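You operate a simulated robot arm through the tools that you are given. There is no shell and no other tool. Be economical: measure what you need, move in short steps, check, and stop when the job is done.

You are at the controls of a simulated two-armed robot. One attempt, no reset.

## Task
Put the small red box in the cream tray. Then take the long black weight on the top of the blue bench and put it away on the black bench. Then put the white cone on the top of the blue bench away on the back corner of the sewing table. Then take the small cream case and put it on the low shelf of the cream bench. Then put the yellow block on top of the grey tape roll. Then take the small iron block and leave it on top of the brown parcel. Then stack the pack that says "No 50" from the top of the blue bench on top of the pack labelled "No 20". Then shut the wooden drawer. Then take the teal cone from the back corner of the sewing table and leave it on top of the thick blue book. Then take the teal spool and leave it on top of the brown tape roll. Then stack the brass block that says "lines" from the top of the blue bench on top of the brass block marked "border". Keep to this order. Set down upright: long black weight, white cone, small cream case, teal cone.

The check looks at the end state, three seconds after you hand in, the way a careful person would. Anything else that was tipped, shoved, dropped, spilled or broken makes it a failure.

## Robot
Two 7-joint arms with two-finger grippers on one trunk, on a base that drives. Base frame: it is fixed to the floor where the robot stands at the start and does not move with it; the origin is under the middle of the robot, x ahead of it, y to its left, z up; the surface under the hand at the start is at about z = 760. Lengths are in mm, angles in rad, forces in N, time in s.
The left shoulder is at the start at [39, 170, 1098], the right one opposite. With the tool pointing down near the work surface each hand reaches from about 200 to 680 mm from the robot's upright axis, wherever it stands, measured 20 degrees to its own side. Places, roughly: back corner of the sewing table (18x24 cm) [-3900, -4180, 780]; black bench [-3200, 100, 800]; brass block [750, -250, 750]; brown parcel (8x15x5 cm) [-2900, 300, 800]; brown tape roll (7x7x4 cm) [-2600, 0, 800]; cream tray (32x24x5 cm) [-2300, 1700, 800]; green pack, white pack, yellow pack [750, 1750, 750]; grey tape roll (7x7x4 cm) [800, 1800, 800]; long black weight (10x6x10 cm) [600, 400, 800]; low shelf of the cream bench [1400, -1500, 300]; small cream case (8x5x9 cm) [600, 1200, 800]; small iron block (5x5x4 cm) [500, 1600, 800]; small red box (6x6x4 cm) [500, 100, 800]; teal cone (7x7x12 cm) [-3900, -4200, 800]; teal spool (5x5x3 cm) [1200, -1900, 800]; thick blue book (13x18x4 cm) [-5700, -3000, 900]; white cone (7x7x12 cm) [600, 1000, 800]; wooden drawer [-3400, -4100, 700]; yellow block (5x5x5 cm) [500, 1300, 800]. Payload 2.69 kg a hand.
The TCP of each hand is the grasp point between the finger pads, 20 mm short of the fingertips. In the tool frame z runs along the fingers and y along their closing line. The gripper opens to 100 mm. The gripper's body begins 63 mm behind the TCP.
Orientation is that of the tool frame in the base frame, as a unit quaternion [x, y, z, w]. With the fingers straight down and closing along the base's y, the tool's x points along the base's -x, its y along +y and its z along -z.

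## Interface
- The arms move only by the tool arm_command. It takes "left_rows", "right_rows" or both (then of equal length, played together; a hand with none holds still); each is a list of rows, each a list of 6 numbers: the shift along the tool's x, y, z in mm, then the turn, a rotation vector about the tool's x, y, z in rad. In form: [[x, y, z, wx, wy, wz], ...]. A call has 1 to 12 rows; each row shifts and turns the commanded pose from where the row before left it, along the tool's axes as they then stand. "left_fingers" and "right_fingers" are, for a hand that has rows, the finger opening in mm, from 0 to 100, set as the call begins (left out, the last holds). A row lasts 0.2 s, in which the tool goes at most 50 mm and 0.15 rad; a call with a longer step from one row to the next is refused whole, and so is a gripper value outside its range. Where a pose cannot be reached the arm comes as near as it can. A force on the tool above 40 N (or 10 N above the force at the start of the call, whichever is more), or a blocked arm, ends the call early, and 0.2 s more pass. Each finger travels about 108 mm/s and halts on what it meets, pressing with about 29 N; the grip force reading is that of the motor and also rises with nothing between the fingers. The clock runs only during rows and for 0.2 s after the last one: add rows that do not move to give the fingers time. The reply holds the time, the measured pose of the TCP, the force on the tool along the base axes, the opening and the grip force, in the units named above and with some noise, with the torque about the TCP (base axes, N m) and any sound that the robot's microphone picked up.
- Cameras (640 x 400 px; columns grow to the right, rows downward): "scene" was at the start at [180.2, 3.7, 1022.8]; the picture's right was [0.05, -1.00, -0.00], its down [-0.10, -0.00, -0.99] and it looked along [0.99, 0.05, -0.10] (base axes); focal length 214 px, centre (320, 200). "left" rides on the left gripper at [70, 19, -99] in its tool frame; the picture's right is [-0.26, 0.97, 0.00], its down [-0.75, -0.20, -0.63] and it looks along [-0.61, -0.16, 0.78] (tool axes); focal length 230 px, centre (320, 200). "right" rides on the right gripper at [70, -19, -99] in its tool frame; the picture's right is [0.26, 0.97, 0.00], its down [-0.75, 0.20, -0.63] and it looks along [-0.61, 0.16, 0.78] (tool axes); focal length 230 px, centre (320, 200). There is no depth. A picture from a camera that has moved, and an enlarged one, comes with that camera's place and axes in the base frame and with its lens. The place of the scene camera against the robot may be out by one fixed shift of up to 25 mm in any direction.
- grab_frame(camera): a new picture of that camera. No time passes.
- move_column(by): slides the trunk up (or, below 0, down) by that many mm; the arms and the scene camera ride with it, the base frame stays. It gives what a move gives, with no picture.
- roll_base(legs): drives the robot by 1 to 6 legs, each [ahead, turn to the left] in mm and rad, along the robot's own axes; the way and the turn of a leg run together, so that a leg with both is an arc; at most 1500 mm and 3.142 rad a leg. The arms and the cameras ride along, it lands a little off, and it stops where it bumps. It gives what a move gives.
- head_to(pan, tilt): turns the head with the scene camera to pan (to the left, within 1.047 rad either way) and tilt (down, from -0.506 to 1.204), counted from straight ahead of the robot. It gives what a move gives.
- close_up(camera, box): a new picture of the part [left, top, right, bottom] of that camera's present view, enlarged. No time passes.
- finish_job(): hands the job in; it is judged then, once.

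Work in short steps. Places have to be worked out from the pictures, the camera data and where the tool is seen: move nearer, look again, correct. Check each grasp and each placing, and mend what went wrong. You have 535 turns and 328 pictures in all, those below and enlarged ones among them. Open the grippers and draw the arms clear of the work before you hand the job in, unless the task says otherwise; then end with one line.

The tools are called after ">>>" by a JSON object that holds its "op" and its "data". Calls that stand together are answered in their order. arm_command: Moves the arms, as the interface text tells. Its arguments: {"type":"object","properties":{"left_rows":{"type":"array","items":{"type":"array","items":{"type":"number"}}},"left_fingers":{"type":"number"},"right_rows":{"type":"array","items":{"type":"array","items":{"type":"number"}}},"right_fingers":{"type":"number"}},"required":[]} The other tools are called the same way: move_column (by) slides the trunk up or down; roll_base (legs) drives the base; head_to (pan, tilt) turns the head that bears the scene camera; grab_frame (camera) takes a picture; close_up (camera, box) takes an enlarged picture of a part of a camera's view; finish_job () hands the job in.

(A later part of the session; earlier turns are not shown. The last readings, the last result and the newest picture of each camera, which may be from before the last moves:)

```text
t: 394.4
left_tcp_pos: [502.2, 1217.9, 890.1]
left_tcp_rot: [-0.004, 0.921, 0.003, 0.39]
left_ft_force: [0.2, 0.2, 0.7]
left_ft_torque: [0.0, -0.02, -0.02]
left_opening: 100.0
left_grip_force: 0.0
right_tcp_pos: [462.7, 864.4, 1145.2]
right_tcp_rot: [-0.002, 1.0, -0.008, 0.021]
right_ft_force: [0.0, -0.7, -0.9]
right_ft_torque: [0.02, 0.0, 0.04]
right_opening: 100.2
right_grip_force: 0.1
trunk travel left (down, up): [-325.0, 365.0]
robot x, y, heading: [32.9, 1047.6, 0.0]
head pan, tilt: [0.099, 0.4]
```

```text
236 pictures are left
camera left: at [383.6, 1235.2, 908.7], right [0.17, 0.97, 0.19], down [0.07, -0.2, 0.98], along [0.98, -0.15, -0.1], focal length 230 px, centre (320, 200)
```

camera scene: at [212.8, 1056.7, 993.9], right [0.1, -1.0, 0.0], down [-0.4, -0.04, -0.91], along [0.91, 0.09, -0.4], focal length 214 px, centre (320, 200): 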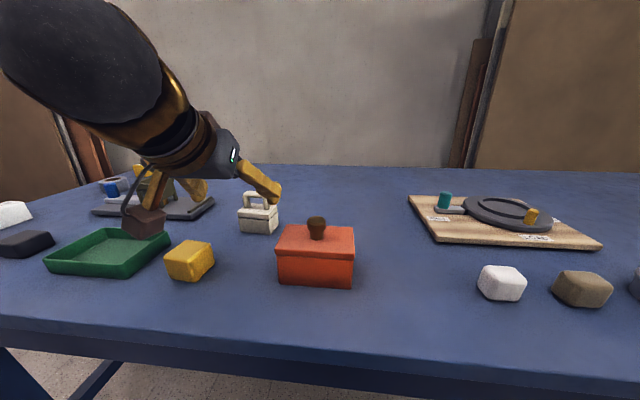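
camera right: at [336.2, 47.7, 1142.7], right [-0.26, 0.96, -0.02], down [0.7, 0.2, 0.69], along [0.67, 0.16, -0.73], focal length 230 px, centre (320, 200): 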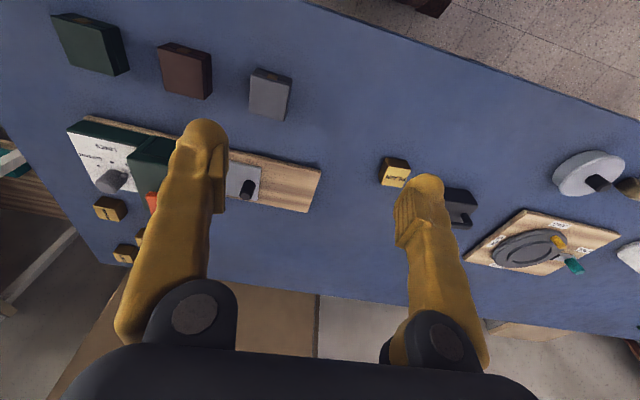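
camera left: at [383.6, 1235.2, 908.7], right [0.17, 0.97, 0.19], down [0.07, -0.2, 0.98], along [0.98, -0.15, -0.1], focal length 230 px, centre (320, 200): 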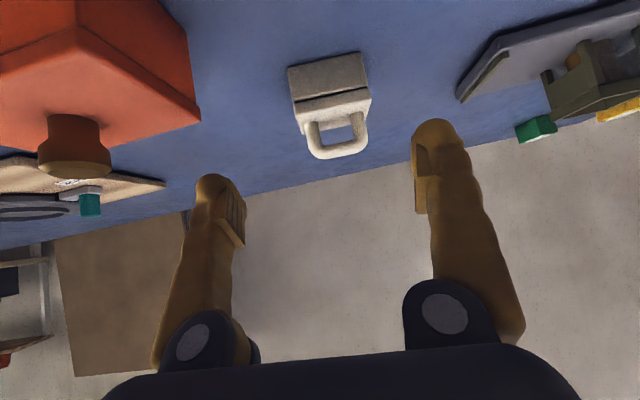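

From the left camera the case centre is ≈(610,1232), turned ≈−0.12 rad. I align yaw and lateral position, advance part way and look.

>>> {"op": "arm_command", "data": {"left_rows": [[0, 8, 0, 0.04, 0, 0.04], [0, 10, 0, 0.045, 0, 0.045], [-3, 5, 20, 0, 0, 0], [-3, 2, 25, 0, 0, 0], [0, 0, 0, 0, 0, 0]]}}

>>> {"op": "grab_frame", "data": {"camera": "left"}}

>>> {"op": "close_up", "data": {"camera": "scene", "box": [180, 130, 360, 290]}}

```text
t: 395.6
left_tcp_pos: [540.1, 1238.8, 864.8]
left_tcp_rot: [0.053, 0.919, -0.02, 0.389]
left_ft_force: [-0.4, 0.6, 0.5]
left_ft_torque: [0.0, 0.0, 0.0]
left_opening: 100.3
left_grip_force: 0.2
right_tcp_pos: [461.9, 864.3, 1145.6]
right_tcp_rot: [-0.002, 1.0, -0.008, 0.02]
right_ft_force: [-0.5, -0.1, 1.0]
right_ft_torque: [-0.01, 0.01, 0.01]
right_opening: 100.2
right_grip_force: 0.0
trunk travel left (down, up): [-325.0, 365.0]
robot x, y, heading: [32.0, 1044.4, 0.0]
head pan, tilt: [0.099, 0.4]
```

```text
235 pictures are left
camera left: at [424.2, 1270.5, 883.4], right [0.29, 0.94, 0.19], down [0.05, -0.21, 0.98], along [0.96, -0.27, -0.1], focal length 230 px, centre (320, 200)
```

left: 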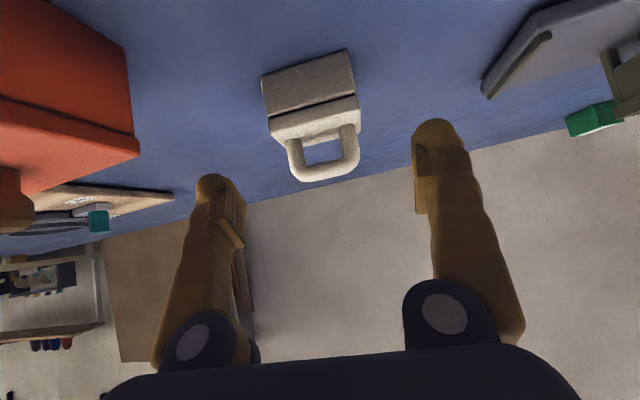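

```text
2.50 times, centred on (270, 210) of scene
camera zoom: at [212.9, 1056.7, 993.9], right [0.1, -1.0, 0.0], down [-0.4, -0.04, -0.91], along [0.91, 0.09, -0.4], focal length 536 px, centre (445, 175)
```

zoom: 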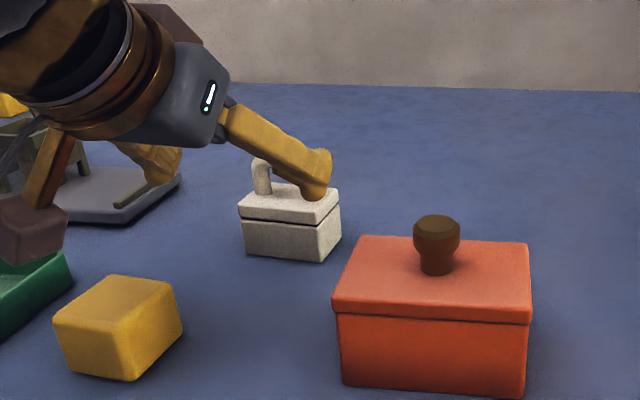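

Aligned: advancing ~98 mm along the fingers puts the TCP at the case centre (611,1231,796).

>>> {"op": "arm_command", "data": {"left_rows": [[0, 0, 15, 0, 0, 0], [0, 0, 20, 0, 0, 0], [0, 0, 20, 0, 0, 0], [0, 0, 18, 0, 0, 0], [0, 0, 14, 0, 0, 0], [0, 0, 8, 0, 0, 0], [0, 0, 0, 0, 0, 0]]}}

>>> {"op": "grab_frame", "data": {"camera": "left"}}

>>> {"op": "close_up", "data": {"camera": "scene", "box": [180, 130, 360, 290]}}

```text
t: 397.2
left_tcp_pos: [607.8, 1230.9, 799.4]
left_tcp_rot: [0.052, 0.919, -0.021, 0.39]
left_ft_force: [-0.9, -2.4, 12.9]
left_ft_torque: [0.36, 1.48, 0.34]
left_opening: 100.1
left_grip_force: 0.0
right_tcp_pos: [461.0, 864.0, 1144.7]
right_tcp_rot: [-0.002, 1.0, -0.008, 0.019]
right_ft_force: [-0.6, 0.9, -0.6]
right_ft_torque: [0.0, 0.01, 0.01]
right_opening: 100.2
right_grip_force: 0.1
trunk travel left (down, up): [-325.0, 365.0]
robot x, y, heading: [33.3, 1044.4, -0.003]
head pan, tilt: [0.099, 0.4]
```

```text
233 pictures are left
camera left: at [492.3, 1263.6, 818.0], right [0.29, 0.94, 0.19], down [0.04, -0.21, 0.98], along [0.96, -0.27, -0.1], focal length 230 px, centre (320, 200)
```

left: 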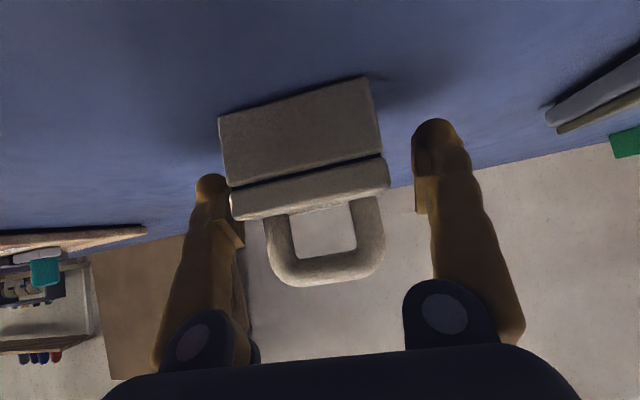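

```text
2.50 times, centred on (270, 210) of scene
camera zoom: at [212.5, 1056.2, 994.1], right [0.1, -1.0, 0.0], down [-0.4, -0.04, -0.91], along [0.91, 0.09, -0.4], focal length 536 px, centre (445, 175)
```

zoom: 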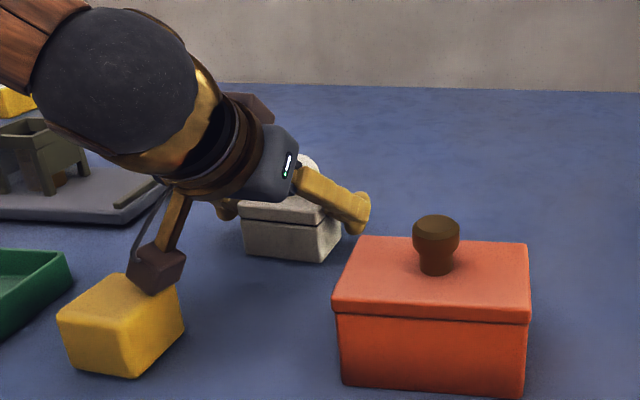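

The wrist camera's stalk is touching the yellow block. I back off straight away along the fingers.

>>> {"op": "arm_command", "data": {"left_rows": [[-4, 0, -10, 0, 0, 0], [-8, 0, -20, 0, 0, 0], [-15, 0, -30, 0, 0, 0], [-15, 0, -40, 0, 0, 0], [-20, 0, -40, 0, 0, 0], [-25, 0, -40, 0, 0, 0], [-30, 0, -30, 0, 0, 0]]}}

>>> {"op": "grab_frame", "data": {"camera": "scene"}}

```text
t: 398.8
left_tcp_pos: [538.9, 1238.4, 1025.7]
left_tcp_rot: [0.051, 0.919, -0.019, 0.39]
left_ft_force: [-0.3, 0.0, 0.4]
left_ft_torque: [0.0, -0.01, 0.01]
left_opening: 99.9
left_grip_force: 0.1
right_tcp_pos: [461.9, 865.1, 1145.5]
right_tcp_rot: [-0.002, 1.0, -0.007, 0.02]
right_ft_force: [-0.3, -0.2, -0.1]
right_ft_torque: [0.0, 0.03, 0.02]
right_opening: 100.1
right_grip_force: 0.1
trunk travel left (down, up): [-325.0, 365.0]
robot x, y, heading: [32.9, 1047.1, 0.001]
head pan, tilt: [0.099, 0.4]
```

```text
231 pictures are left
camera scene: at [212.7, 1056.3, 993.9], right [0.1, -1.0, 0.0], down [-0.4, -0.04, -0.91], along [0.91, 0.09, -0.4], focal length 214 px, centre (320, 200)
```

scene: 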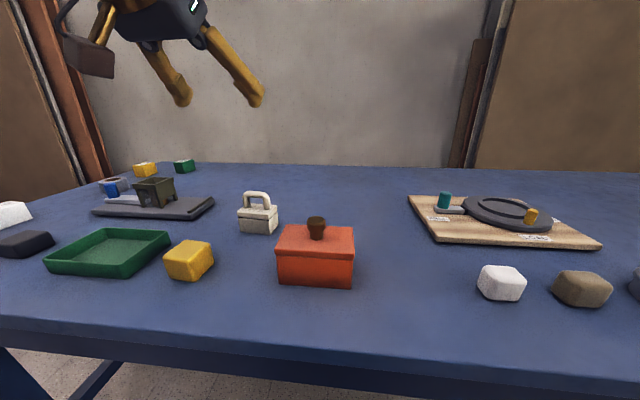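

Everything is undisturbed. I roll the hand 180° about its fingers so the camera stalk sits on top.

>>> {"op": "arm_command", "data": {"left_rows": [[0, 0, 0, 0, 0, 0.14], [0, 0, 0, 0, 0, 0.143], [0, 0, 0, 0, 0, 0.143], [0, 0, 0, 0, 0, 0.143], [0, 0, 0, 0, 0, 0.143], [0, 0, 0, 0, 0, 0.143], [0, 0, 0, 0, 0, 0.143], [0, 0, 0, 0, 0, 0.143], [0, 0, 0, 0, 0, 0.143], [0, 0, 0, 0, 0, 0.143], [0, 0, 0, 0, 0, 0.143]]}}

>>> {"op": "arm_command", "data": {"left_rows": [[0, 0, 0, 0, 0, 0.14], [0, 0, 0, 0, 0, 0.143], [0, 0, 0, 0, 0, 0.143], [0, 0, 0, 0, 0, 0.143], [0, 0, 0, 0, 0, 0.143], [0, 0, 0, 0, 0, 0.143], [0, 0, 0, 0, 0, 0.143], [0, 0, 0, 0, 0, 0.143], [0, 0, 0, 0, 0, 0.143], [0, 0, 0, 0, 0, 0.143], [0, 0, 0, 0, 0, 0.143]]}}

```text
t: 401.2
left_tcp_pos: [538.0, 1237.8, 1028.5]
left_tcp_rot: [0.687, 0.613, 0.263, 0.288]
left_ft_force: [0.6, 0.1, -0.1]
left_ft_torque: [-0.02, -0.03, 0.03]
left_opening: 100.1
left_grip_force: 0.0
right_tcp_pos: [463.4, 865.6, 1144.1]
right_tcp_rot: [-0.002, 1.0, -0.007, 0.02]
right_ft_force: [-0.1, -0.3, 0.7]
right_ft_torque: [0.02, 0.02, -0.01]
right_opening: 99.7
right_grip_force: 0.2
trunk travel left (down, up): [-325.0, 365.0]
robot x, y, heading: [32.2, 1049.7, -0.0]
head pan, tilt: [0.099, 0.4]
```

```text
t: 403.6
left_tcp_pos: [538.7, 1239.5, 1027.9]
left_tcp_rot: [0.92, -0.053, 0.388, 0.019]
left_ft_force: [0.1, 1.1, 0.5]
left_ft_torque: [0.01, -0.01, -0.02]
left_opening: 100.0
left_grip_force: 0.0
right_tcp_pos: [462.6, 865.4, 1144.1]
right_tcp_rot: [-0.003, 1.0, -0.006, 0.019]
right_ft_force: [-0.3, 0.4, -0.8]
right_ft_torque: [-0.03, 0.0, -0.01]
right_opening: 100.1
right_grip_force: 0.0
trunk travel left (down, up): [-325.0, 365.0]
robot x, y, heading: [34.6, 1051.9, 0.003]
head pan, tilt: [0.099, 0.4]
```

The flip works. I go down to the pre-grasp point again.

>>> {"op": "arm_command", "data": {"left_rows": [[-14, 0, 13, 0, 0, 0], [-25, 0, 24, 0, 0, 0], [-25, 0, 24, 0, 0, 0], [-25, 0, 24, 0, 0, 0], [-20, 0, 20, 0, 0, 0], [-8, 0, 8, 0, 0, 0], [0, 0, 0, 0, 0, 0]]}}

>>> {"op": "grab_frame", "data": {"camera": "left"}}

>>> {"op": "close_up", "data": {"camera": "scene", "box": [180, 130, 360, 290]}}

```text
t: 405.2
left_tcp_pos: [538.7, 1238.9, 866.3]
left_tcp_rot: [0.92, -0.051, 0.389, 0.02]
left_ft_force: [0.6, -0.8, 0.2]
left_ft_torque: [0.0, -0.03, -0.01]
left_opening: 100.0
left_grip_force: 0.2
right_tcp_pos: [462.8, 865.2, 1144.9]
right_tcp_rot: [-0.002, 1.0, -0.007, 0.02]
right_ft_force: [-0.1, 0.8, -0.3]
right_ft_torque: [0.02, 0.05, 0.0]
right_opening: 99.9
right_grip_force: 0.1
trunk travel left (down, up): [-325.0, 365.0]
robot x, y, heading: [33.6, 1051.5, -0.004]
head pan, tilt: [0.099, 0.4]
```

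```text
230 pictures are left
camera left: at [515.6, 1223.3, 984.4], right [-0.28, -0.94, -0.19], down [-0.95, 0.31, -0.1], along [0.15, 0.15, -0.98], focal length 230 px, centre (320, 200)
```

left: 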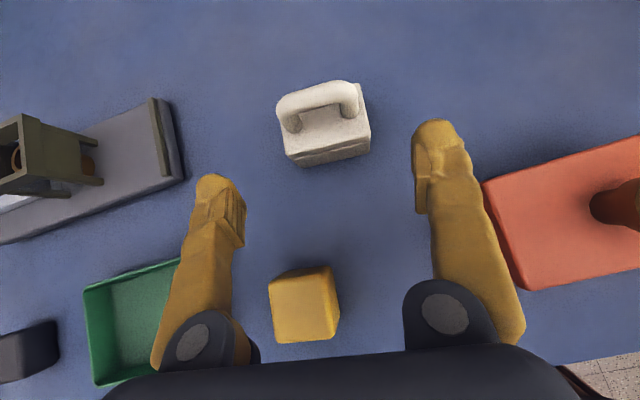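

```text
2.50 times, centred on (270, 210) of scene
camera zoom: at [213.1, 1056.7, 993.8], right [0.1, -1.0, 0.0], down [-0.4, -0.04, -0.91], along [0.91, 0.09, -0.4], focal length 536 px, centre (445, 175)
```

zoom: 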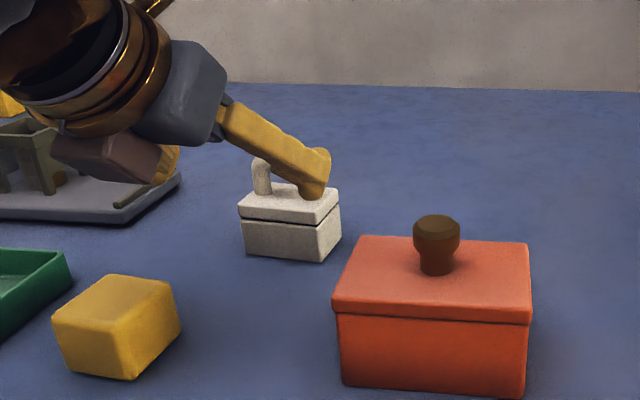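

Clear top view; alignment is right. Advance 97 mm to the case and grip.

>>> {"op": "arm_command", "data": {"left_rows": [[0, 0, 15, 0, 0, 0], [0, 0, 20, 0, 0, 0], [0, 0, 20, 0, 0, 0], [0, 0, 18, 0, 0, 0], [0, 0, 14, 0, 0, 0], [0, 0, 9, 0, 0, 0], [0, 0, 0, 0, 0, 0]]}}

>>> {"op": "grab_frame", "data": {"camera": "left"}}

```text
t: 406.8
left_tcp_pos: [606.6, 1231.8, 798.5]
left_tcp_rot: [0.92, -0.05, 0.388, 0.02]
left_ft_force: [-0.8, -0.5, -0.5]
left_ft_torque: [-0.01, 0.02, 0.0]
left_opening: 100.1
left_grip_force: 0.1
right_tcp_pos: [463.0, 864.9, 1144.5]
right_tcp_rot: [-0.002, 1.0, -0.008, 0.021]
right_ft_force: [0.3, 0.6, 0.0]
right_ft_torque: [-0.01, 0.01, -0.02]
right_opening: 100.0
right_grip_force: 0.0
trunk travel left (down, up): [-325.0, 365.0]
robot x, y, heading: [34.1, 1044.0, -0.004]
head pan, tilt: [0.099, 0.4]
```

```text
228 pictures are left
camera left: at [583.4, 1216.4, 917.1], right [-0.28, -0.94, -0.19], down [-0.95, 0.31, -0.1], along [0.15, 0.15, -0.98], focal length 230 px, centre (320, 200)
```

left: 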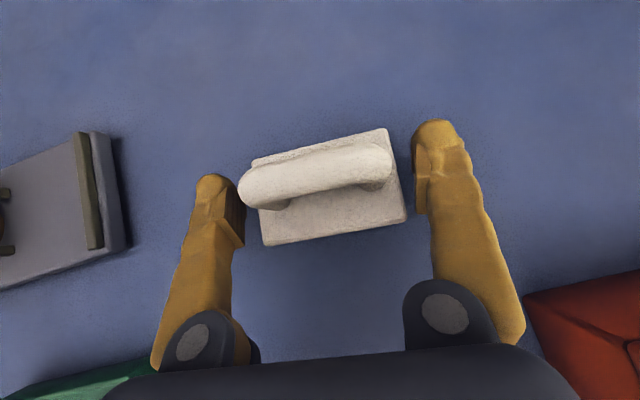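

Centred. Lower 6 mm, close, then lift slightly.

>>> {"op": "arm_command", "data": {"left_rows": [[-4.3, 0, 4.2, 0, 0, 0], [0, 0, 0, 0, 0, 0]]}}

>>> {"op": "arm_command", "data": {"left_rows": [[0, 0, 0, 0, 0, 0], [0, 0, 0, 0, 0, 0], [0, 0, 0, 0, 0, 0], [0, 0, 0, 0, 0, 0]], "left_fingers": 0}}

>>> {"op": "arm_command", "data": {"left_rows": [[2, 0, -2, 0, 0, 0], [4, 0, -4, 0, 0, 0], [6, 0, -6, 0, 0, 0], [7, 0, -7, 0, 0, 0], [7, 0, -7, 0, 0, 0], [4, 0, -4, 0, 0, 0]]}}

>>> {"op": "close_up", "data": {"camera": "scene", "box": [180, 130, 360, 290]}}

>>> {"op": "grab_frame", "data": {"camera": "left"}}

```text
t: 407.4
left_tcp_pos: [606.8, 1231.9, 792.5]
left_tcp_rot: [0.92, -0.049, 0.389, 0.02]
left_ft_force: [0.0, 0.2, 1.1]
left_ft_torque: [-0.02, 0.03, -0.05]
left_opening: 100.1
left_grip_force: 0.0
right_tcp_pos: [462.8, 865.7, 1145.1]
right_tcp_rot: [-0.002, 1.0, -0.007, 0.021]
right_ft_force: [-0.2, 0.9, -0.3]
right_ft_torque: [0.0, -0.03, 0.01]
right_opening: 100.1
right_grip_force: 0.1
trunk travel left (down, up): [-325.0, 365.0]
robot x, y, heading: [33.4, 1045.4, -0.001]
head pan, tilt: [0.099, 0.4]
```

```text
t: 408.4
left_tcp_pos: [607.1, 1231.9, 792.8]
left_tcp_rot: [0.919, -0.051, 0.39, 0.02]
left_ft_force: [0.8, 0.1, 1.2]
left_ft_torque: [0.0, -0.01, 0.02]
left_opening: 76.5
left_grip_force: 28.5
right_tcp_pos: [463.5, 864.6, 1145.2]
right_tcp_rot: [-0.003, 1.0, -0.007, 0.019]
right_ft_force: [0.9, 0.0, 0.2]
right_ft_torque: [0.0, 0.01, 0.04]
right_opening: 100.1
right_grip_force: 0.1
trunk travel left (down, up): [-325.0, 365.0]
robot x, y, heading: [34.4, 1046.6, -0.002]
head pan, tilt: [0.099, 0.4]
```

```text
t: 409.8
left_tcp_pos: [605.1, 1233.1, 835.1]
left_tcp_rot: [0.92, -0.051, 0.389, 0.021]
left_ft_force: [-0.1, -0.1, -0.6]
left_ft_torque: [0.01, 0.01, -0.01]
left_opening: 76.6
left_grip_force: 29.1
right_tcp_pos: [462.2, 866.4, 1144.0]
right_tcp_rot: [-0.003, 1.0, -0.007, 0.02]
right_ft_force: [-0.3, -0.7, -1.1]
right_ft_torque: [0.0, 0.02, 0.01]
right_opening: 100.1
right_grip_force: 0.0
trunk travel left (down, up): [-325.0, 365.0]
robot x, y, heading: [34.5, 1050.0, -0.0]
head pan, tilt: [0.099, 0.4]
```

```text
2.50 times, centred on (270, 210) of scene
camera zoom: at [213.1, 1056.7, 993.8], right [0.1, -1.0, 0.0], down [-0.4, -0.04, -0.91], along [0.91, 0.09, -0.4], focal length 536 px, centre (445, 175)
```

zoom: 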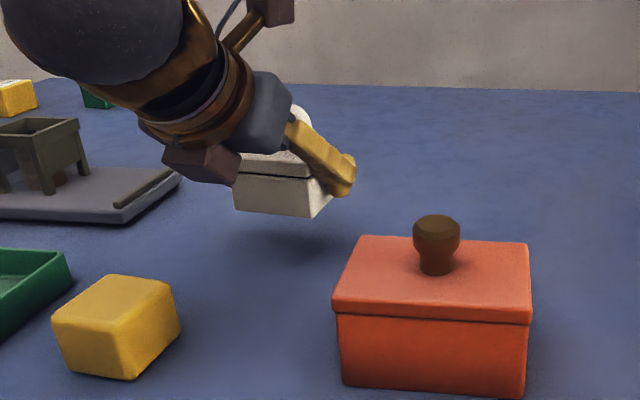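

```text
226 pictures are left
camera left: at [582.9, 1215.7, 953.6], right [-0.28, -0.94, -0.19], down [-0.95, 0.31, -0.1], along [0.15, 0.15, -0.98], focal length 230 px, centre (320, 200)
```

left: 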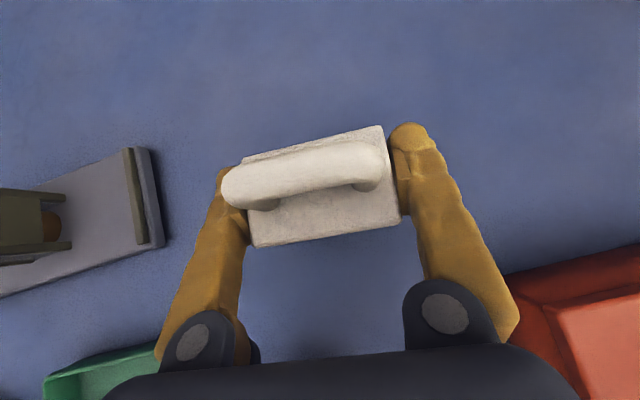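

Case lifted level. I raise it and bring it in, then back away from the bench.

>>> {"op": "arm_command", "data": {"left_rows": [[8, 0, -8, 0, 0, 0], [13, 0, -13, 0, 0, 0], [14, 0, -14, 0, 0, 0], [14, 0, -14, 0, 0, 0], [12, 0, -16, 0, 0, 0], [9, 0, -20, 0, 0, 0], [9, 0, -20, 0, 0, 0], [9, 0, -20, 0, 0, 0], [9, 0, -20, 0, 0, 0], [7, 0, -18, 0, 0, 0], [0, 0, -10, 0, 0, 0], [0, 0, 0, 0, 0, 0]]}}

>>> {"op": "roll_base", "data": {"legs": [[-400, 0]]}}

```text
t: 412.4
left_tcp_pos: [555.2, 1236.8, 1030.2]
left_tcp_rot: [0.92, -0.051, 0.389, 0.019]
left_ft_force: [0.5, -0.1, -0.2]
left_ft_torque: [-0.02, 0.0, -0.01]
left_opening: 76.4
left_grip_force: 28.8
right_tcp_pos: [462.7, 864.8, 1144.0]
right_tcp_rot: [-0.002, 1.0, -0.007, 0.02]
right_ft_force: [-0.1, -1.1, -0.7]
right_ft_torque: [-0.01, 0.01, -0.02]
right_opening: 99.9
right_grip_force: 0.1
trunk travel left (down, up): [-325.0, 365.0]
robot x, y, heading: [30.4, 1046.8, -0.0]
head pan, tilt: [0.099, 0.4]
```

```text
t: 414.9
left_tcp_pos: [144.5, 1236.3, 1029.9]
left_tcp_rot: [0.919, -0.05, 0.39, 0.018]
left_ft_force: [-0.3, 0.7, -1.0]
left_ft_torque: [-0.01, 0.01, 0.02]
left_opening: 76.2
left_grip_force: 29.0
right_tcp_pos: [55.4, 866.5, 1145.0]
right_tcp_rot: [-0.004, 1.0, -0.009, 0.021]
right_ft_force: [-0.4, 0.8, 0.0]
right_ft_torque: [-0.01, 0.01, -0.01]
right_opening: 99.9
right_grip_force: 0.0
trunk travel left (down, up): [-325.0, 365.0]
robot x, y, heading: [-372.8, 1047.1, 0.001]
head pan, tilt: [0.099, 0.4]
```

Now to the cream bench (≈(1400,−1500)). I drive south along x≈−300 first, then look east.

>>> {"op": "arm_command", "data": {"left_rows": [[0, 0, 0, 0, 0, 0], [0, 0, 0, 0, 0, 0], [0, 0, 0, 0, 0, 0]], "right_rows": [[-10, 0, 10, 0, 0.02, 0], [-20, 0, 20, 0, 0.02, 0], [-15, 0, 20, 0, 0, 0]]}}

>>> {"op": "roll_base", "data": {"legs": [[0, -1.543], [1260, 0], [1260, 0], [0, 1.4]]}}

>>> {"op": "head_to", "data": {"pan": 0, "tilt": 0.3}}

>>> {"op": "grab_frame", "data": {"camera": "scene"}}

```text
t: 415.7
left_tcp_pos: [131.1, 1235.8, 1039.0]
left_tcp_rot: [0.916, -0.051, 0.397, 0.018]
left_ft_force: [0.7, -0.2, -0.2]
left_ft_torque: [-0.04, 0.0, 0.01]
left_opening: 76.4
left_grip_force: 28.6
right_tcp_pos: [85.6, 864.3, 1103.7]
right_tcp_rot: [-0.003, 1.0, -0.008, 0.008]
right_ft_force: [-0.2, -0.7, -0.7]
right_ft_torque: [0.01, -0.03, 0.0]
right_opening: 100.2
right_grip_force: 0.1
trunk travel left (down, up): [-325.0, 365.0]
robot x, y, heading: [-375.6, 1046.6, -0.001]
head pan, tilt: [0.099, 0.4]
```

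```text
t: 435.3
left_tcp_pos: [208.9, -1346.8, 1038.9]
left_tcp_rot: [0.909, -0.126, 0.394, 0.051]
left_ft_force: [0.2, -0.1, -0.1]
left_ft_torque: [0.0, 0.01, -0.01]
left_opening: 76.3
left_grip_force: 29.0
right_tcp_pos: [102.9, -1705.9, 1104.6]
right_tcp_rot: [0.079, 0.997, -0.009, 0.007]
right_ft_force: [0.5, -0.3, 0.0]
right_ft_torque: [0.04, -0.02, -0.02]
right_opening: 100.0
right_grip_force: 0.1
trunk travel left (down, up): [-325.0, 365.0]
robot x, y, heading: [-321.3, -1457.6, -0.163]
head pan, tilt: [0.099, 0.4]
```

```text
t: 436.0
left_tcp_pos: [191.4, -1343.6, 1048.2]
left_tcp_rot: [0.905, -0.127, 0.402, 0.052]
left_ft_force: [-0.1, 1.0, -0.4]
left_ft_torque: [0.01, -0.03, 0.04]
left_opening: 76.4
left_grip_force: 28.8
right_tcp_pos: [83.6, -1702.9, 1112.3]
right_tcp_rot: [0.079, 0.997, -0.009, 0.018]
right_ft_force: [-0.4, 0.1, 0.2]
right_ft_torque: [-0.01, -0.09, 0.04]
right_opening: 99.9
right_grip_force: 0.1
trunk travel left (down, up): [-325.0, 365.0]
robot x, y, heading: [-320.1, -1459.1, -0.161]
head pan, tilt: [0.0, 0.3]
```

```text
225 pictures are left
camera scene: at [-144.4, -1486.8, 1003.4], right [-0.16, -0.99, 0.0], down [-0.31, 0.05, -0.95], along [0.94, -0.15, -0.31], focal length 214 px, centre (320, 200)
```

scene: 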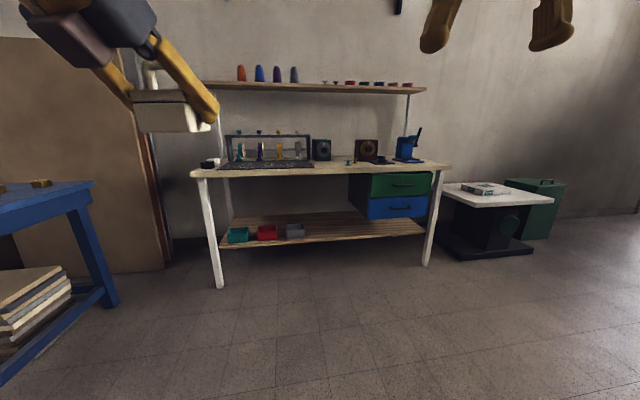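

The low shelf (z≈300, front edge x≈1126) is free right of the three small bins; I'll set the case at about (1200,−1750). Drive to (450,−1900) facing it.

>>> {"op": "roll_base", "data": {"legs": [[0, -0.358], [880, 0], [0, 0.519]]}}

>>> {"op": "move_column", "data": {"by": -320}}

>>> {"op": "head_to", "data": {"pan": 0.1, "tilt": 0.3}}

>>> {"op": "grab_frame", "data": {"camera": "scene"}}

```text
t: 443.3
left_tcp_pos: [933.7, -1725.1, 1045.9]
left_tcp_rot: [0.913, -0.063, 0.403, 0.023]
left_ft_force: [0.7, -0.6, 0.5]
left_ft_torque: [0.01, -0.02, 0.0]
left_opening: 76.4
left_grip_force: 28.1
right_tcp_pos: [878.4, -2094.5, 1112.6]
right_tcp_rot: [0.009, 1.0, -0.008, 0.016]
right_ft_force: [1.1, 1.1, 1.1]
right_ft_torque: [0.03, 0.02, 0.01]
right_opening: 99.8
right_grip_force: 0.0
trunk travel left (down, up): [-325.0, 365.0]
robot x, y, heading: [439.7, -1908.7, -0.025]
head pan, tilt: [0.0, 0.3]
```

```text
t: 446.5
left_tcp_pos: [916.7, -1723.6, 734.8]
left_tcp_rot: [0.909, -0.065, 0.411, 0.023]
left_ft_force: [0.3, -0.1, 0.0]
left_ft_torque: [0.02, -0.04, -0.03]
left_opening: 76.5
left_grip_force: 29.1
right_tcp_pos: [861.4, -2095.1, 799.1]
right_tcp_rot: [0.009, 1.0, -0.008, 0.024]
right_ft_force: [0.7, -0.3, -0.5]
right_ft_torque: [0.01, 0.02, 0.0]
right_opening: 100.0
right_grip_force: 0.0
trunk travel left (down, up): [-5.0, 685.0]
robot x, y, heading: [439.3, -1912.2, -0.024]
head pan, tilt: [0.0, 0.3]
```

```text
t: 447.1
left_tcp_pos: [917.7, -1723.4, 734.7]
left_tcp_rot: [0.909, -0.063, 0.411, 0.023]
left_ft_force: [-0.5, 0.0, 0.5]
left_ft_torque: [0.04, 0.0, -0.03]
left_opening: 76.6
left_grip_force: 29.3
right_tcp_pos: [860.3, -2093.8, 798.7]
right_tcp_rot: [0.009, 1.0, -0.007, 0.024]
right_ft_force: [0.5, 0.9, 0.3]
right_ft_torque: [0.0, -0.02, 0.01]
right_opening: 100.3
right_grip_force: 0.1
trunk travel left (down, up): [-5.0, 685.0]
robot x, y, heading: [441.1, -1912.1, -0.026]
head pan, tilt: [0.099, 0.3]
```

```text
224 pictures are left
camera scene: at [616.2, -1905.5, 683.1], right [0.08, -1.0, 0.0], down [-0.31, -0.02, -0.95], along [0.95, 0.07, -0.31], focal length 214 px, centre (320, 200)
```

scene: 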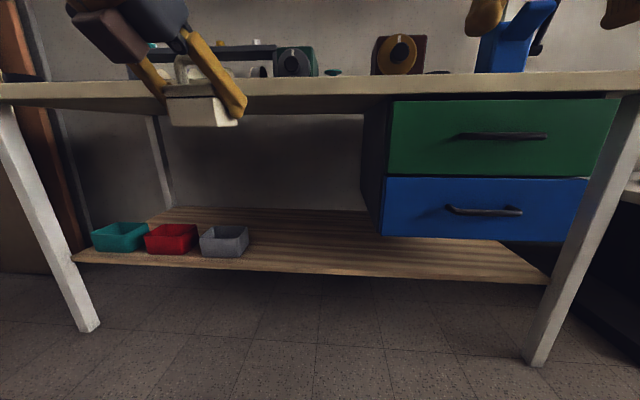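

I level the case (pitch drifted 0.046) and lower the arm to z≈400 in front of the shelf opening.

>>> {"op": "arm_command", "data": {"left_rows": [[0, 0, 0, 0, -0.046, 0], [-15, 0, 14, 0, 0, 0], [-22, 0, 21, 0, 0, 0], [-22, 0, 21, 0, 0, 0], [-22, 0, 21, 0, 0, 0], [-22, 0, 21, 0, 0, 0], [-22, 0, 21, 0, 0, 0], [-22, 0, 21, 0, 0, 0], [-22, 0, 21, 0, 0, 0], [-22, 0, 21, 0, 0, 0], [-22, 0, 21, 0, 0, 0], [-22, 0, 21, 0, 0, 0]]}}

>>> {"op": "grab_frame", "data": {"camera": "scene"}}

```text
t: 449.7
left_tcp_pos: [915.1, -1723.8, 471.5]
left_tcp_rot: [0.918, -0.064, 0.39, 0.022]
left_ft_force: [-0.8, -0.2, -1.6]
left_ft_torque: [0.02, 0.01, 0.01]
left_opening: 76.5
left_grip_force: 28.7
left hand out of reach, approached as far as the arm can: row 11, 12
right_tcp_pos: [860.4, -2093.9, 797.9]
right_tcp_rot: [0.008, 1.0, -0.008, 0.024]
right_ft_force: [-0.6, 0.2, 0.4]
right_ft_torque: [-0.01, -0.03, 0.01]
right_opening: 100.1
right_grip_force: 0.0
trunk travel left (down, up): [-5.0, 685.0]
robot x, y, heading: [441.4, -1909.9, -0.025]
head pan, tilt: [0.099, 0.3]
```

```text
223 pictures are left
camera scene: at [616.2, -1905.5, 683.1], right [0.08, -1.0, 0.0], down [-0.31, -0.02, -0.95], along [0.95, 0.07, -0.31], focal length 214 px, centre (320, 200)
```

scene: 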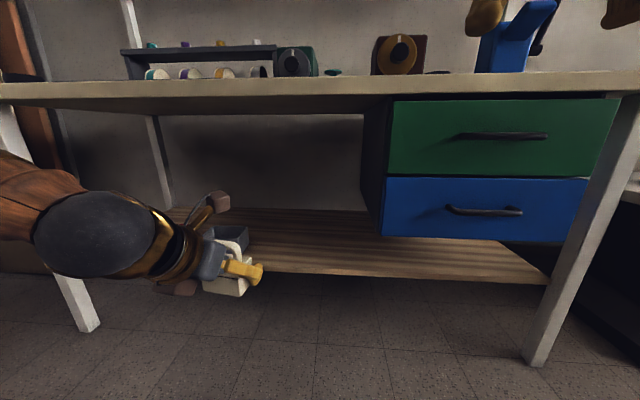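

The arm is folded too tightly there; I extend it forward 125 mm at that commanded height.

>>> {"op": "arm_command", "data": {"left_rows": [[10, 0, 12, 0, 0, 0], [20, 0, 24, 0, 0, 0], [20, 0, 24, 0, 0, 0], [20, 0, 24, 0, 0, 0], [9, 0, 12, 0, 0, 0], [0, 0, 0, 0, 0, 0]]}}

>>> {"op": "grab_frame", "data": {"camera": "scene"}}

```text
t: 451.1
left_tcp_pos: [1039.4, -1738.5, 460.9]
left_tcp_rot: [0.919, -0.063, 0.389, 0.021]
left_ft_force: [-0.3, 0.3, -1.4]
left_ft_torque: [0.02, -0.02, 0.06]
left_opening: 76.2
left_grip_force: 29.1
right_tcp_pos: [861.0, -2093.6, 799.7]
right_tcp_rot: [0.009, 1.0, -0.008, 0.024]
right_ft_force: [-0.1, -0.2, -0.3]
right_ft_torque: [0.0, 0.0, -0.01]
right_opening: 100.0
right_grip_force: 0.0
trunk travel left (down, up): [-5.0, 685.0]
robot x, y, heading: [441.1, -1909.8, -0.024]
head pan, tilt: [0.099, 0.3]
```

```text
222 pictures are left
camera scene: at [616.3, -1905.5, 683.1], right [0.08, -1.0, 0.0], down [-0.31, -0.02, -0.95], along [0.95, 0.07, -0.31], focal length 214 px, centre (320, 200)
```

scene: 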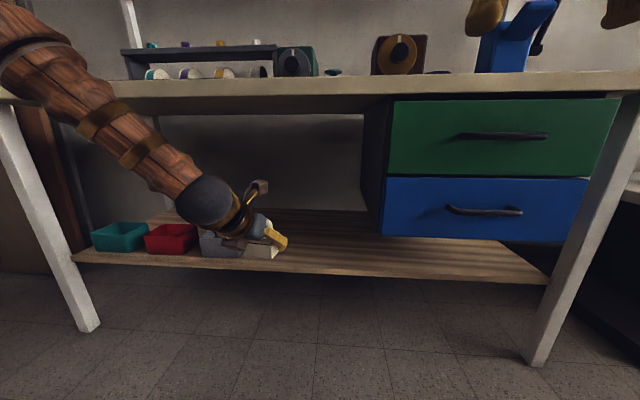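

Reachable now. Lower 60 mm more to check vertical reach here.

>>> {"op": "arm_command", "data": {"left_rows": [[-14, 0, 14, 0, 0, 0], [-22, 0, 21, 0, 0, 0], [-14, 0, 14, 0, 0, 0], [0, 0, 0, 0, 0, 0]]}}

```text
t: 452.1
left_tcp_pos: [1039.3, -1739.5, 390.1]
left_tcp_rot: [0.919, -0.063, 0.389, 0.021]
left_ft_force: [-1.1, -0.1, -0.4]
left_ft_torque: [-0.01, 0.0, 0.02]
left_opening: 76.5
left_grip_force: 28.5
right_tcp_pos: [861.0, -2094.7, 799.0]
right_tcp_rot: [0.009, 1.0, -0.008, 0.025]
right_ft_force: [-0.1, -0.2, -0.1]
right_ft_torque: [-0.01, 0.0, -0.03]
right_opening: 99.8
right_grip_force: 0.1
trunk travel left (down, up): [-5.0, 685.0]
robot x, y, heading: [440.5, -1910.5, -0.023]
head pan, tilt: [0.099, 0.3]
```

Reach is fine. Drive forward 165 mm so the case goes over the shelf.

>>> {"op": "roll_base", "data": {"legs": [[165, 0]]}}

>>> {"op": "grab_frame", "data": {"camera": "scene"}}

>>> {"op": "grab_frame", "data": {"camera": "left"}}

```text
t: 453.6
left_tcp_pos: [1205.2, -1742.1, 391.4]
left_tcp_rot: [0.919, -0.061, 0.39, 0.02]
left_ft_force: [-0.1, 0.0, 0.2]
left_ft_torque: [0.0, -0.02, -0.02]
left_opening: 76.1
left_grip_force: 29.0
right_tcp_pos: [1027.1, -2096.2, 798.6]
right_tcp_rot: [0.007, 1.0, -0.008, 0.025]
right_ft_force: [0.0, 0.0, -0.4]
right_ft_torque: [0.02, -0.01, -0.03]
right_opening: 100.2
right_grip_force: 0.2
trunk travel left (down, up): [-5.0, 685.0]
robot x, y, heading: [603.4, -1913.2, -0.016]
head pan, tilt: [0.099, 0.3]
```

```text
221 pictures are left
camera scene: at [781.9, -1908.8, 683.1], right [0.08, -1.0, 0.0], down [-0.31, -0.02, -0.95], along [0.95, 0.08, -0.31], focal length 214 px, centre (320, 200)
```

scene: 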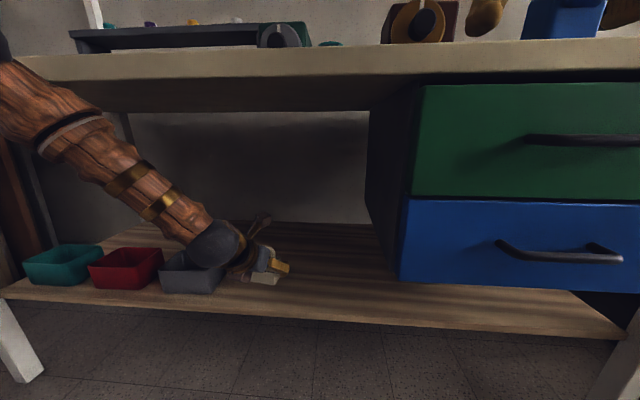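

```text
220 pictures are left
camera left: at [1181.1, -1757.5, 509.4], right [-0.3, -0.93, -0.19], down [-0.94, 0.33, -0.1], along [0.16, 0.15, -0.98], focal length 230 px, centre (320, 200)
```

left: 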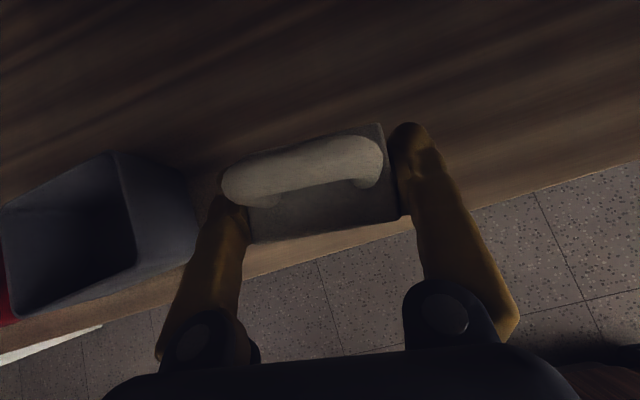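

The case's rear would be only ~10 mm inside the shelf edge (edge x≈1168). I lift the right hand for clearance and drive 50 mm further.

>>> {"op": "arm_command", "data": {"right_rows": [[0, 0, -20, 0, 0, 0], [0, 0, -35, 0, 0, 0], [0, 0, -35, 0, 0, 0], [0, 0, -20, 0, 0, 0]]}}

>>> {"op": "roll_base", "data": {"legs": [[50, 0]]}}

>>> {"op": "grab_frame", "data": {"camera": "left"}}

```text
t: 454.6
left_tcp_pos: [1199.0, -1740.8, 401.5]
left_tcp_rot: [0.915, -0.062, 0.398, 0.021]
left_ft_force: [0.7, 0.5, -0.7]
left_ft_torque: [0.0, -0.02, -0.02]
left_opening: 76.6
left_grip_force: 29.0
right_tcp_pos: [1010.3, -2096.0, 913.4]
right_tcp_rot: [0.006, 1.0, -0.007, 0.026]
right_ft_force: [0.6, 0.3, -0.4]
right_ft_torque: [0.01, -0.01, 0.0]
right_opening: 99.9
right_grip_force: 0.1
trunk travel left (down, up): [-5.0, 685.0]
robot x, y, heading: [606.7, -1911.5, -0.017]
head pan, tilt: [0.099, 0.3]
```

```text
t: 455.5
left_tcp_pos: [1249.0, -1741.9, 401.1]
left_tcp_rot: [0.915, -0.061, 0.399, 0.02]
left_ft_force: [-0.4, -0.8, -0.9]
left_ft_torque: [0.0, -0.02, -0.02]
left_opening: 76.6
left_grip_force: 28.9
right_tcp_pos: [1061.0, -2096.4, 912.7]
right_tcp_rot: [0.007, 1.0, -0.009, 0.026]
right_ft_force: [-0.3, -0.2, -0.8]
right_ft_torque: [0.02, -0.06, 0.0]
right_opening: 100.0
right_grip_force: 0.0
trunk travel left (down, up): [-5.0, 685.0]
robot x, y, heading: [654.7, -1912.5, -0.024]
head pan, tilt: [0.099, 0.3]
```

```text
219 pictures are left
camera left: at [1223.6, -1758.3, 518.6], right [-0.3, -0.93, -0.2], down [-0.94, 0.33, -0.12], along [0.17, 0.15, -0.97], focal length 230 px, centre (320, 200)
```

left: 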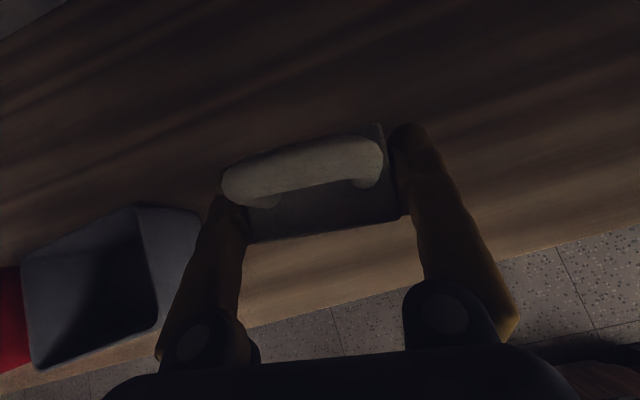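

Good depth now. Level and lower toward the shelf.

>>> {"op": "arm_command", "data": {"left_rows": [[0, 0, 0, 0, -0.022, 0], [-11, 0, 10, 0, 0, 0], [-14, 0, 14, 0, 0, 0], [-7, 0, 7, 0, 0, 0], [-4, 0, 4, 0, 0, 0], [0, 0, 0, 0, 0, 0]]}}

>>> {"op": "arm_command", "data": {"left_rows": [[-3, 0, 3, 0, 0, 0], [-3, 0, 3, 0, 0, 0], [-2, 0, 2, 0, 0, 0], [0, 0, 0, 0, 0, 0]]}}

```text
t: 456.9
left_tcp_pos: [1243.4, -1742.0, 374.7]
left_tcp_rot: [0.917, -0.063, 0.393, 0.02]
left_ft_force: [0.4, 0.6, -0.4]
left_ft_torque: [0.01, 0.0, 0.01]
left_opening: 76.4
left_grip_force: 29.1
left hand out of reach, approached as far as the arm can: row 4, 5
right_tcp_pos: [1053.3, -2096.4, 900.2]
right_tcp_rot: [0.007, 1.0, -0.007, 0.009]
right_ft_force: [-0.1, -0.1, -0.2]
right_ft_torque: [0.01, -0.02, -0.03]
right_opening: 100.2
right_grip_force: 0.1
trunk travel left (down, up): [-5.0, 685.0]
robot x, y, heading: [654.5, -1914.9, -0.022]
head pan, tilt: [0.099, 0.3]
```

```text
t: 457.9
left_tcp_pos: [1243.8, -1741.2, 374.1]
left_tcp_rot: [0.917, -0.062, 0.394, 0.02]
left_ft_force: [0.9, 0.3, -0.5]
left_ft_torque: [-0.03, 0.0, -0.01]
left_opening: 76.5
left_grip_force: 29.3
left hand out of reach, approached as far as the arm can: row 1, 2
right_tcp_pos: [1054.1, -2095.5, 900.3]
right_tcp_rot: [0.007, 1.0, -0.008, 0.008]
right_ft_force: [0.2, 0.1, 0.2]
right_ft_torque: [0.02, -0.01, -0.01]
right_opening: 100.0
right_grip_force: 0.0
trunk travel left (down, up): [-5.0, 685.0]
robot x, y, heading: [656.1, -1913.5, -0.021]
head pan, tilt: [0.099, 0.3]
```

The arm can't fold lower that close; farther out it can. I extend the arm 70 mm, then back the base up 70 mm.

>>> {"op": "arm_command", "data": {"left_rows": [[7, -1, 5, 0, 0, 0], [15, -2, 14, 0, 0, 0], [15, -2, 14, 0, 0, 0], [10, -2, 10, 0, 0, 0], [5, -1, 5, 0, 0, 0]]}}

>>> {"op": "roll_base", "data": {"legs": [[-70, 0]]}}

>>> {"op": "arm_command", "data": {"left_rows": [[-7, 0, 7, 0, 0, 0], [-7, 0, 7, 0, 0, 0], [-4, 0, 4, 0, 0, 0], [0, 0, 0, 0, 0, 0]]}}

```text
t: 459.1
left_tcp_pos: [1318.1, -1743.8, 376.1]
left_tcp_rot: [0.916, -0.061, 0.396, 0.02]
left_ft_force: [1.1, -0.2, -0.6]
left_ft_torque: [0.01, -0.01, 0.0]
left_opening: 76.4
left_grip_force: 28.8
right_tcp_pos: [1052.5, -2095.9, 900.9]
right_tcp_rot: [0.007, 1.0, -0.008, 0.009]
right_ft_force: [0.1, -0.1, 0.4]
right_ft_torque: [0.02, 0.0, 0.02]
right_opening: 100.0
right_grip_force: 0.1
trunk travel left (down, up): [-5.0, 685.0]
robot x, y, heading: [655.1, -1914.5, -0.022]
head pan, tilt: [0.099, 0.3]
```

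```text
t: 460.1
left_tcp_pos: [1248.8, -1742.7, 377.4]
left_tcp_rot: [0.916, -0.062, 0.395, 0.021]
left_ft_force: [0.6, 0.5, -0.3]
left_ft_torque: [0.01, -0.03, -0.01]
left_opening: 76.5
left_grip_force: 29.4
right_tcp_pos: [984.3, -2093.7, 900.9]
right_tcp_rot: [0.006, 1.0, -0.008, 0.008]
right_ft_force: [-0.2, -0.1, -0.2]
right_ft_torque: [0.05, 0.01, 0.06]
right_opening: 100.1
right_grip_force: 0.0
trunk travel left (down, up): [-5.0, 685.0]
robot x, y, heading: [588.4, -1910.5, -0.02]
head pan, tilt: [0.099, 0.3]
```

```text
t: 461.1
left_tcp_pos: [1244.5, -1741.7, 362.6]
left_tcp_rot: [0.912, -0.062, 0.404, 0.021]
left_ft_force: [0.0, -0.1, -0.3]
left_ft_torque: [0.01, 0.0, 0.02]
left_opening: 76.2
left_grip_force: 28.7
right_tcp_pos: [977.0, -2094.7, 888.0]
right_tcp_rot: [0.006, 1.0, -0.008, -0.009]
right_ft_force: [0.1, 0.1, 0.4]
right_ft_torque: [0.01, -0.02, 0.02]
right_opening: 100.2
right_grip_force: 0.0
trunk travel left (down, up): [-5.0, 685.0]
robot x, y, heading: [587.2, -1913.7, -0.019]
head pan, tilt: [0.099, 0.3]
```

Working. Level the pitch again and continue down.

>>> {"op": "arm_command", "data": {"left_rows": [[0, 0, 0, 0, -0.033, 0], [-4, 0, 4, 0, 0, 0], [-5, 0, 5, 0, 0, 0], [-4, 0, 4, 0, 0, 0], [-2, 0, 2, 0, 0, 0], [0, 0, 0, 0, 0, 0]]}}

>>> {"op": "grab_frame", "data": {"camera": "left"}}

>>> {"op": "close_up", "data": {"camera": "scene", "box": [150, 180, 380, 320]}}

```text
t: 462.5
left_tcp_pos: [1246.3, -1742.6, 341.4]
left_tcp_rot: [0.919, -0.062, 0.389, 0.02]
left_ft_force: [-0.2, 0.1, -0.7]
left_ft_torque: [0.01, -0.01, 0.0]
left_opening: 76.6
left_grip_force: 29.4
right_tcp_pos: [976.3, -2094.8, 887.9]
right_tcp_rot: [0.006, 1.0, -0.009, -0.008]
right_ft_force: [0.6, 0.7, 0.4]
right_ft_torque: [0.0, 0.0, 0.0]
right_opening: 100.3
right_grip_force: 0.1
trunk travel left (down, up): [-5.0, 685.0]
robot x, y, heading: [585.0, -1913.7, -0.017]
head pan, tilt: [0.099, 0.3]
```

```text
218 pictures are left
camera left: at [1222.4, -1758.6, 459.9], right [-0.3, -0.93, -0.2], down [-0.94, 0.33, -0.1], along [0.15, 0.15, -0.98], focal length 230 px, centre (320, 200)
```

left: 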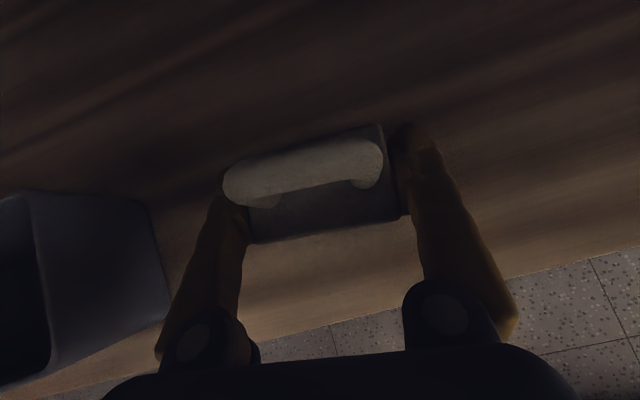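

```text
2.78 times, centred on (265, 250) of scene
camera zoom: at [763.1, -1908.2, 683.1], right [0.08, -1.0, 0.0], down [-0.31, -0.02, -0.95], along [0.95, 0.08, -0.31], focal length 597 px, centre (473, 61)
```

zoom: 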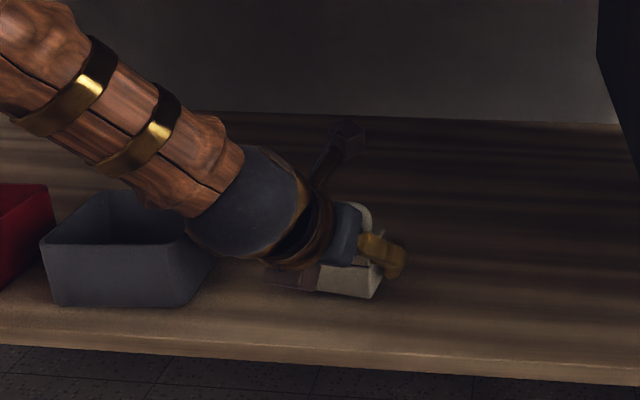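

>>> {"op": "arm_command", "data": {"left_rows": [[-2, 0, 2, 0, 0, 0], [-2, 0, 2, 0, 0, 0], [-2, 0, 2, 0, 0, 0], [0, 0, 0, 0, 0, 0]]}}

```text
t: 463.5
left_tcp_pos: [1245.9, -1743.7, 333.6]
left_tcp_rot: [0.918, -0.062, 0.391, 0.02]
left_ft_force: [-0.8, -0.2, 7.0]
left_ft_torque: [-0.21, -0.01, -0.04]
left_opening: 76.3
left_grip_force: 28.5
right_tcp_pos: [974.9, -2093.4, 888.7]
right_tcp_rot: [0.006, 1.0, -0.007, -0.009]
right_ft_force: [-0.3, 0.5, -0.4]
right_ft_torque: [0.03, -0.04, -0.01]
right_opening: 100.1
right_grip_force: 0.1
trunk travel left (down, up): [-5.0, 685.0]
robot x, y, heading: [588.7, -1914.4, -0.02]
head pan, tilt: [0.099, 0.3]
```

Contact (7 N) exactly where expected. Release, then withdraw along the fingers.

>>> {"op": "arm_command", "data": {"left_rows": [[0, 0, 0, 0, 0, 0], [0, 0, 0, 0, 0, 0], [0, 0, 0, 0, 0, 0], [0, 0, 0, 0, 0, 0]], "left_fingers": 98}}

>>> {"op": "arm_command", "data": {"left_rows": [[0, 0, -10, 0, 0, 0], [0, 0, -20, 0, 0, 0], [0, 0, -30, 0, 0, 0], [0, 0, -30, 0, 0, 0], [-5, 0, -30, 0, 0, 0]]}}

>>> {"op": "grab_frame", "data": {"camera": "scene"}}

>>> {"op": "grab_frame", "data": {"camera": "left"}}

```text
t: 464.5
left_tcp_pos: [1246.5, -1742.1, 333.9]
left_tcp_rot: [0.919, -0.062, 0.388, 0.02]
left_ft_force: [0.6, -0.2, 0.1]
left_ft_torque: [0.0, 0.0, 0.0]
left_opening: 98.1
left_grip_force: 0.1
right_tcp_pos: [976.0, -2094.0, 888.0]
right_tcp_rot: [0.007, 1.0, -0.008, -0.009]
right_ft_force: [0.1, 0.4, 0.5]
right_ft_torque: [0.0, 0.01, -0.01]
right_opening: 100.1
right_grip_force: 0.0
trunk travel left (down, up): [-5.0, 685.0]
robot x, y, heading: [584.6, -1915.4, -0.018]
head pan, tilt: [0.099, 0.3]
```

```text
t: 465.7
left_tcp_pos: [1155.3, -1730.1, 415.0]
left_tcp_rot: [0.919, -0.062, 0.389, 0.019]
left_ft_force: [-0.1, 0.5, -0.4]
left_ft_torque: [0.0, -0.01, 0.01]
left_opening: 97.9
left_grip_force: 0.2
right_tcp_pos: [976.5, -2094.5, 888.7]
right_tcp_rot: [0.006, 1.0, -0.007, -0.009]
right_ft_force: [0.0, -0.6, -0.7]
right_ft_torque: [0.01, 0.05, -0.03]
right_opening: 100.0
right_grip_force: 0.0
trunk travel left (down, up): [-5.0, 685.0]
robot x, y, heading: [589.4, -1915.7, -0.024]
head pan, tilt: [0.099, 0.3]
```

```text
216 pictures are left
camera scene: at [763.1, -1908.3, 683.1], right [0.08, -1.0, 0.0], down [-0.31, -0.02, -0.95], along [0.95, 0.08, -0.31], focal length 214 px, centre (320, 200)
```

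scene: 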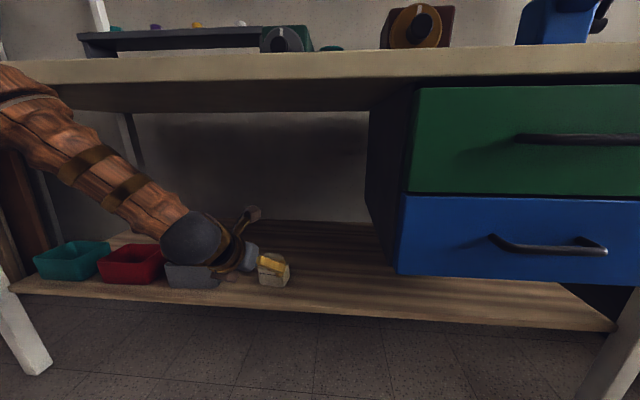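

```text
215 pictures are left
camera left: at [1132.1, -1746.7, 533.1], right [-0.3, -0.93, -0.2], down [-0.94, 0.33, -0.1], along [0.15, 0.16, -0.98], focal length 230 px, centre (320, 200)
```

left: 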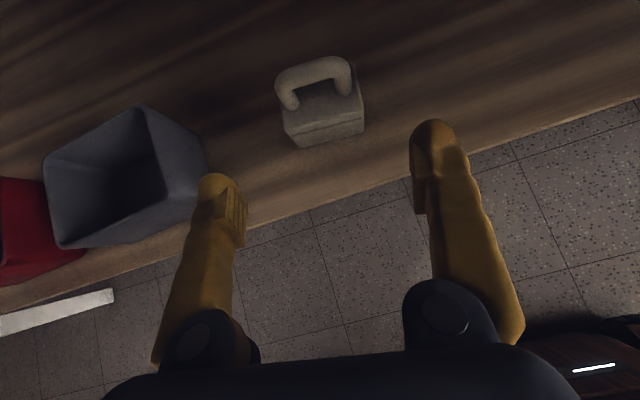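

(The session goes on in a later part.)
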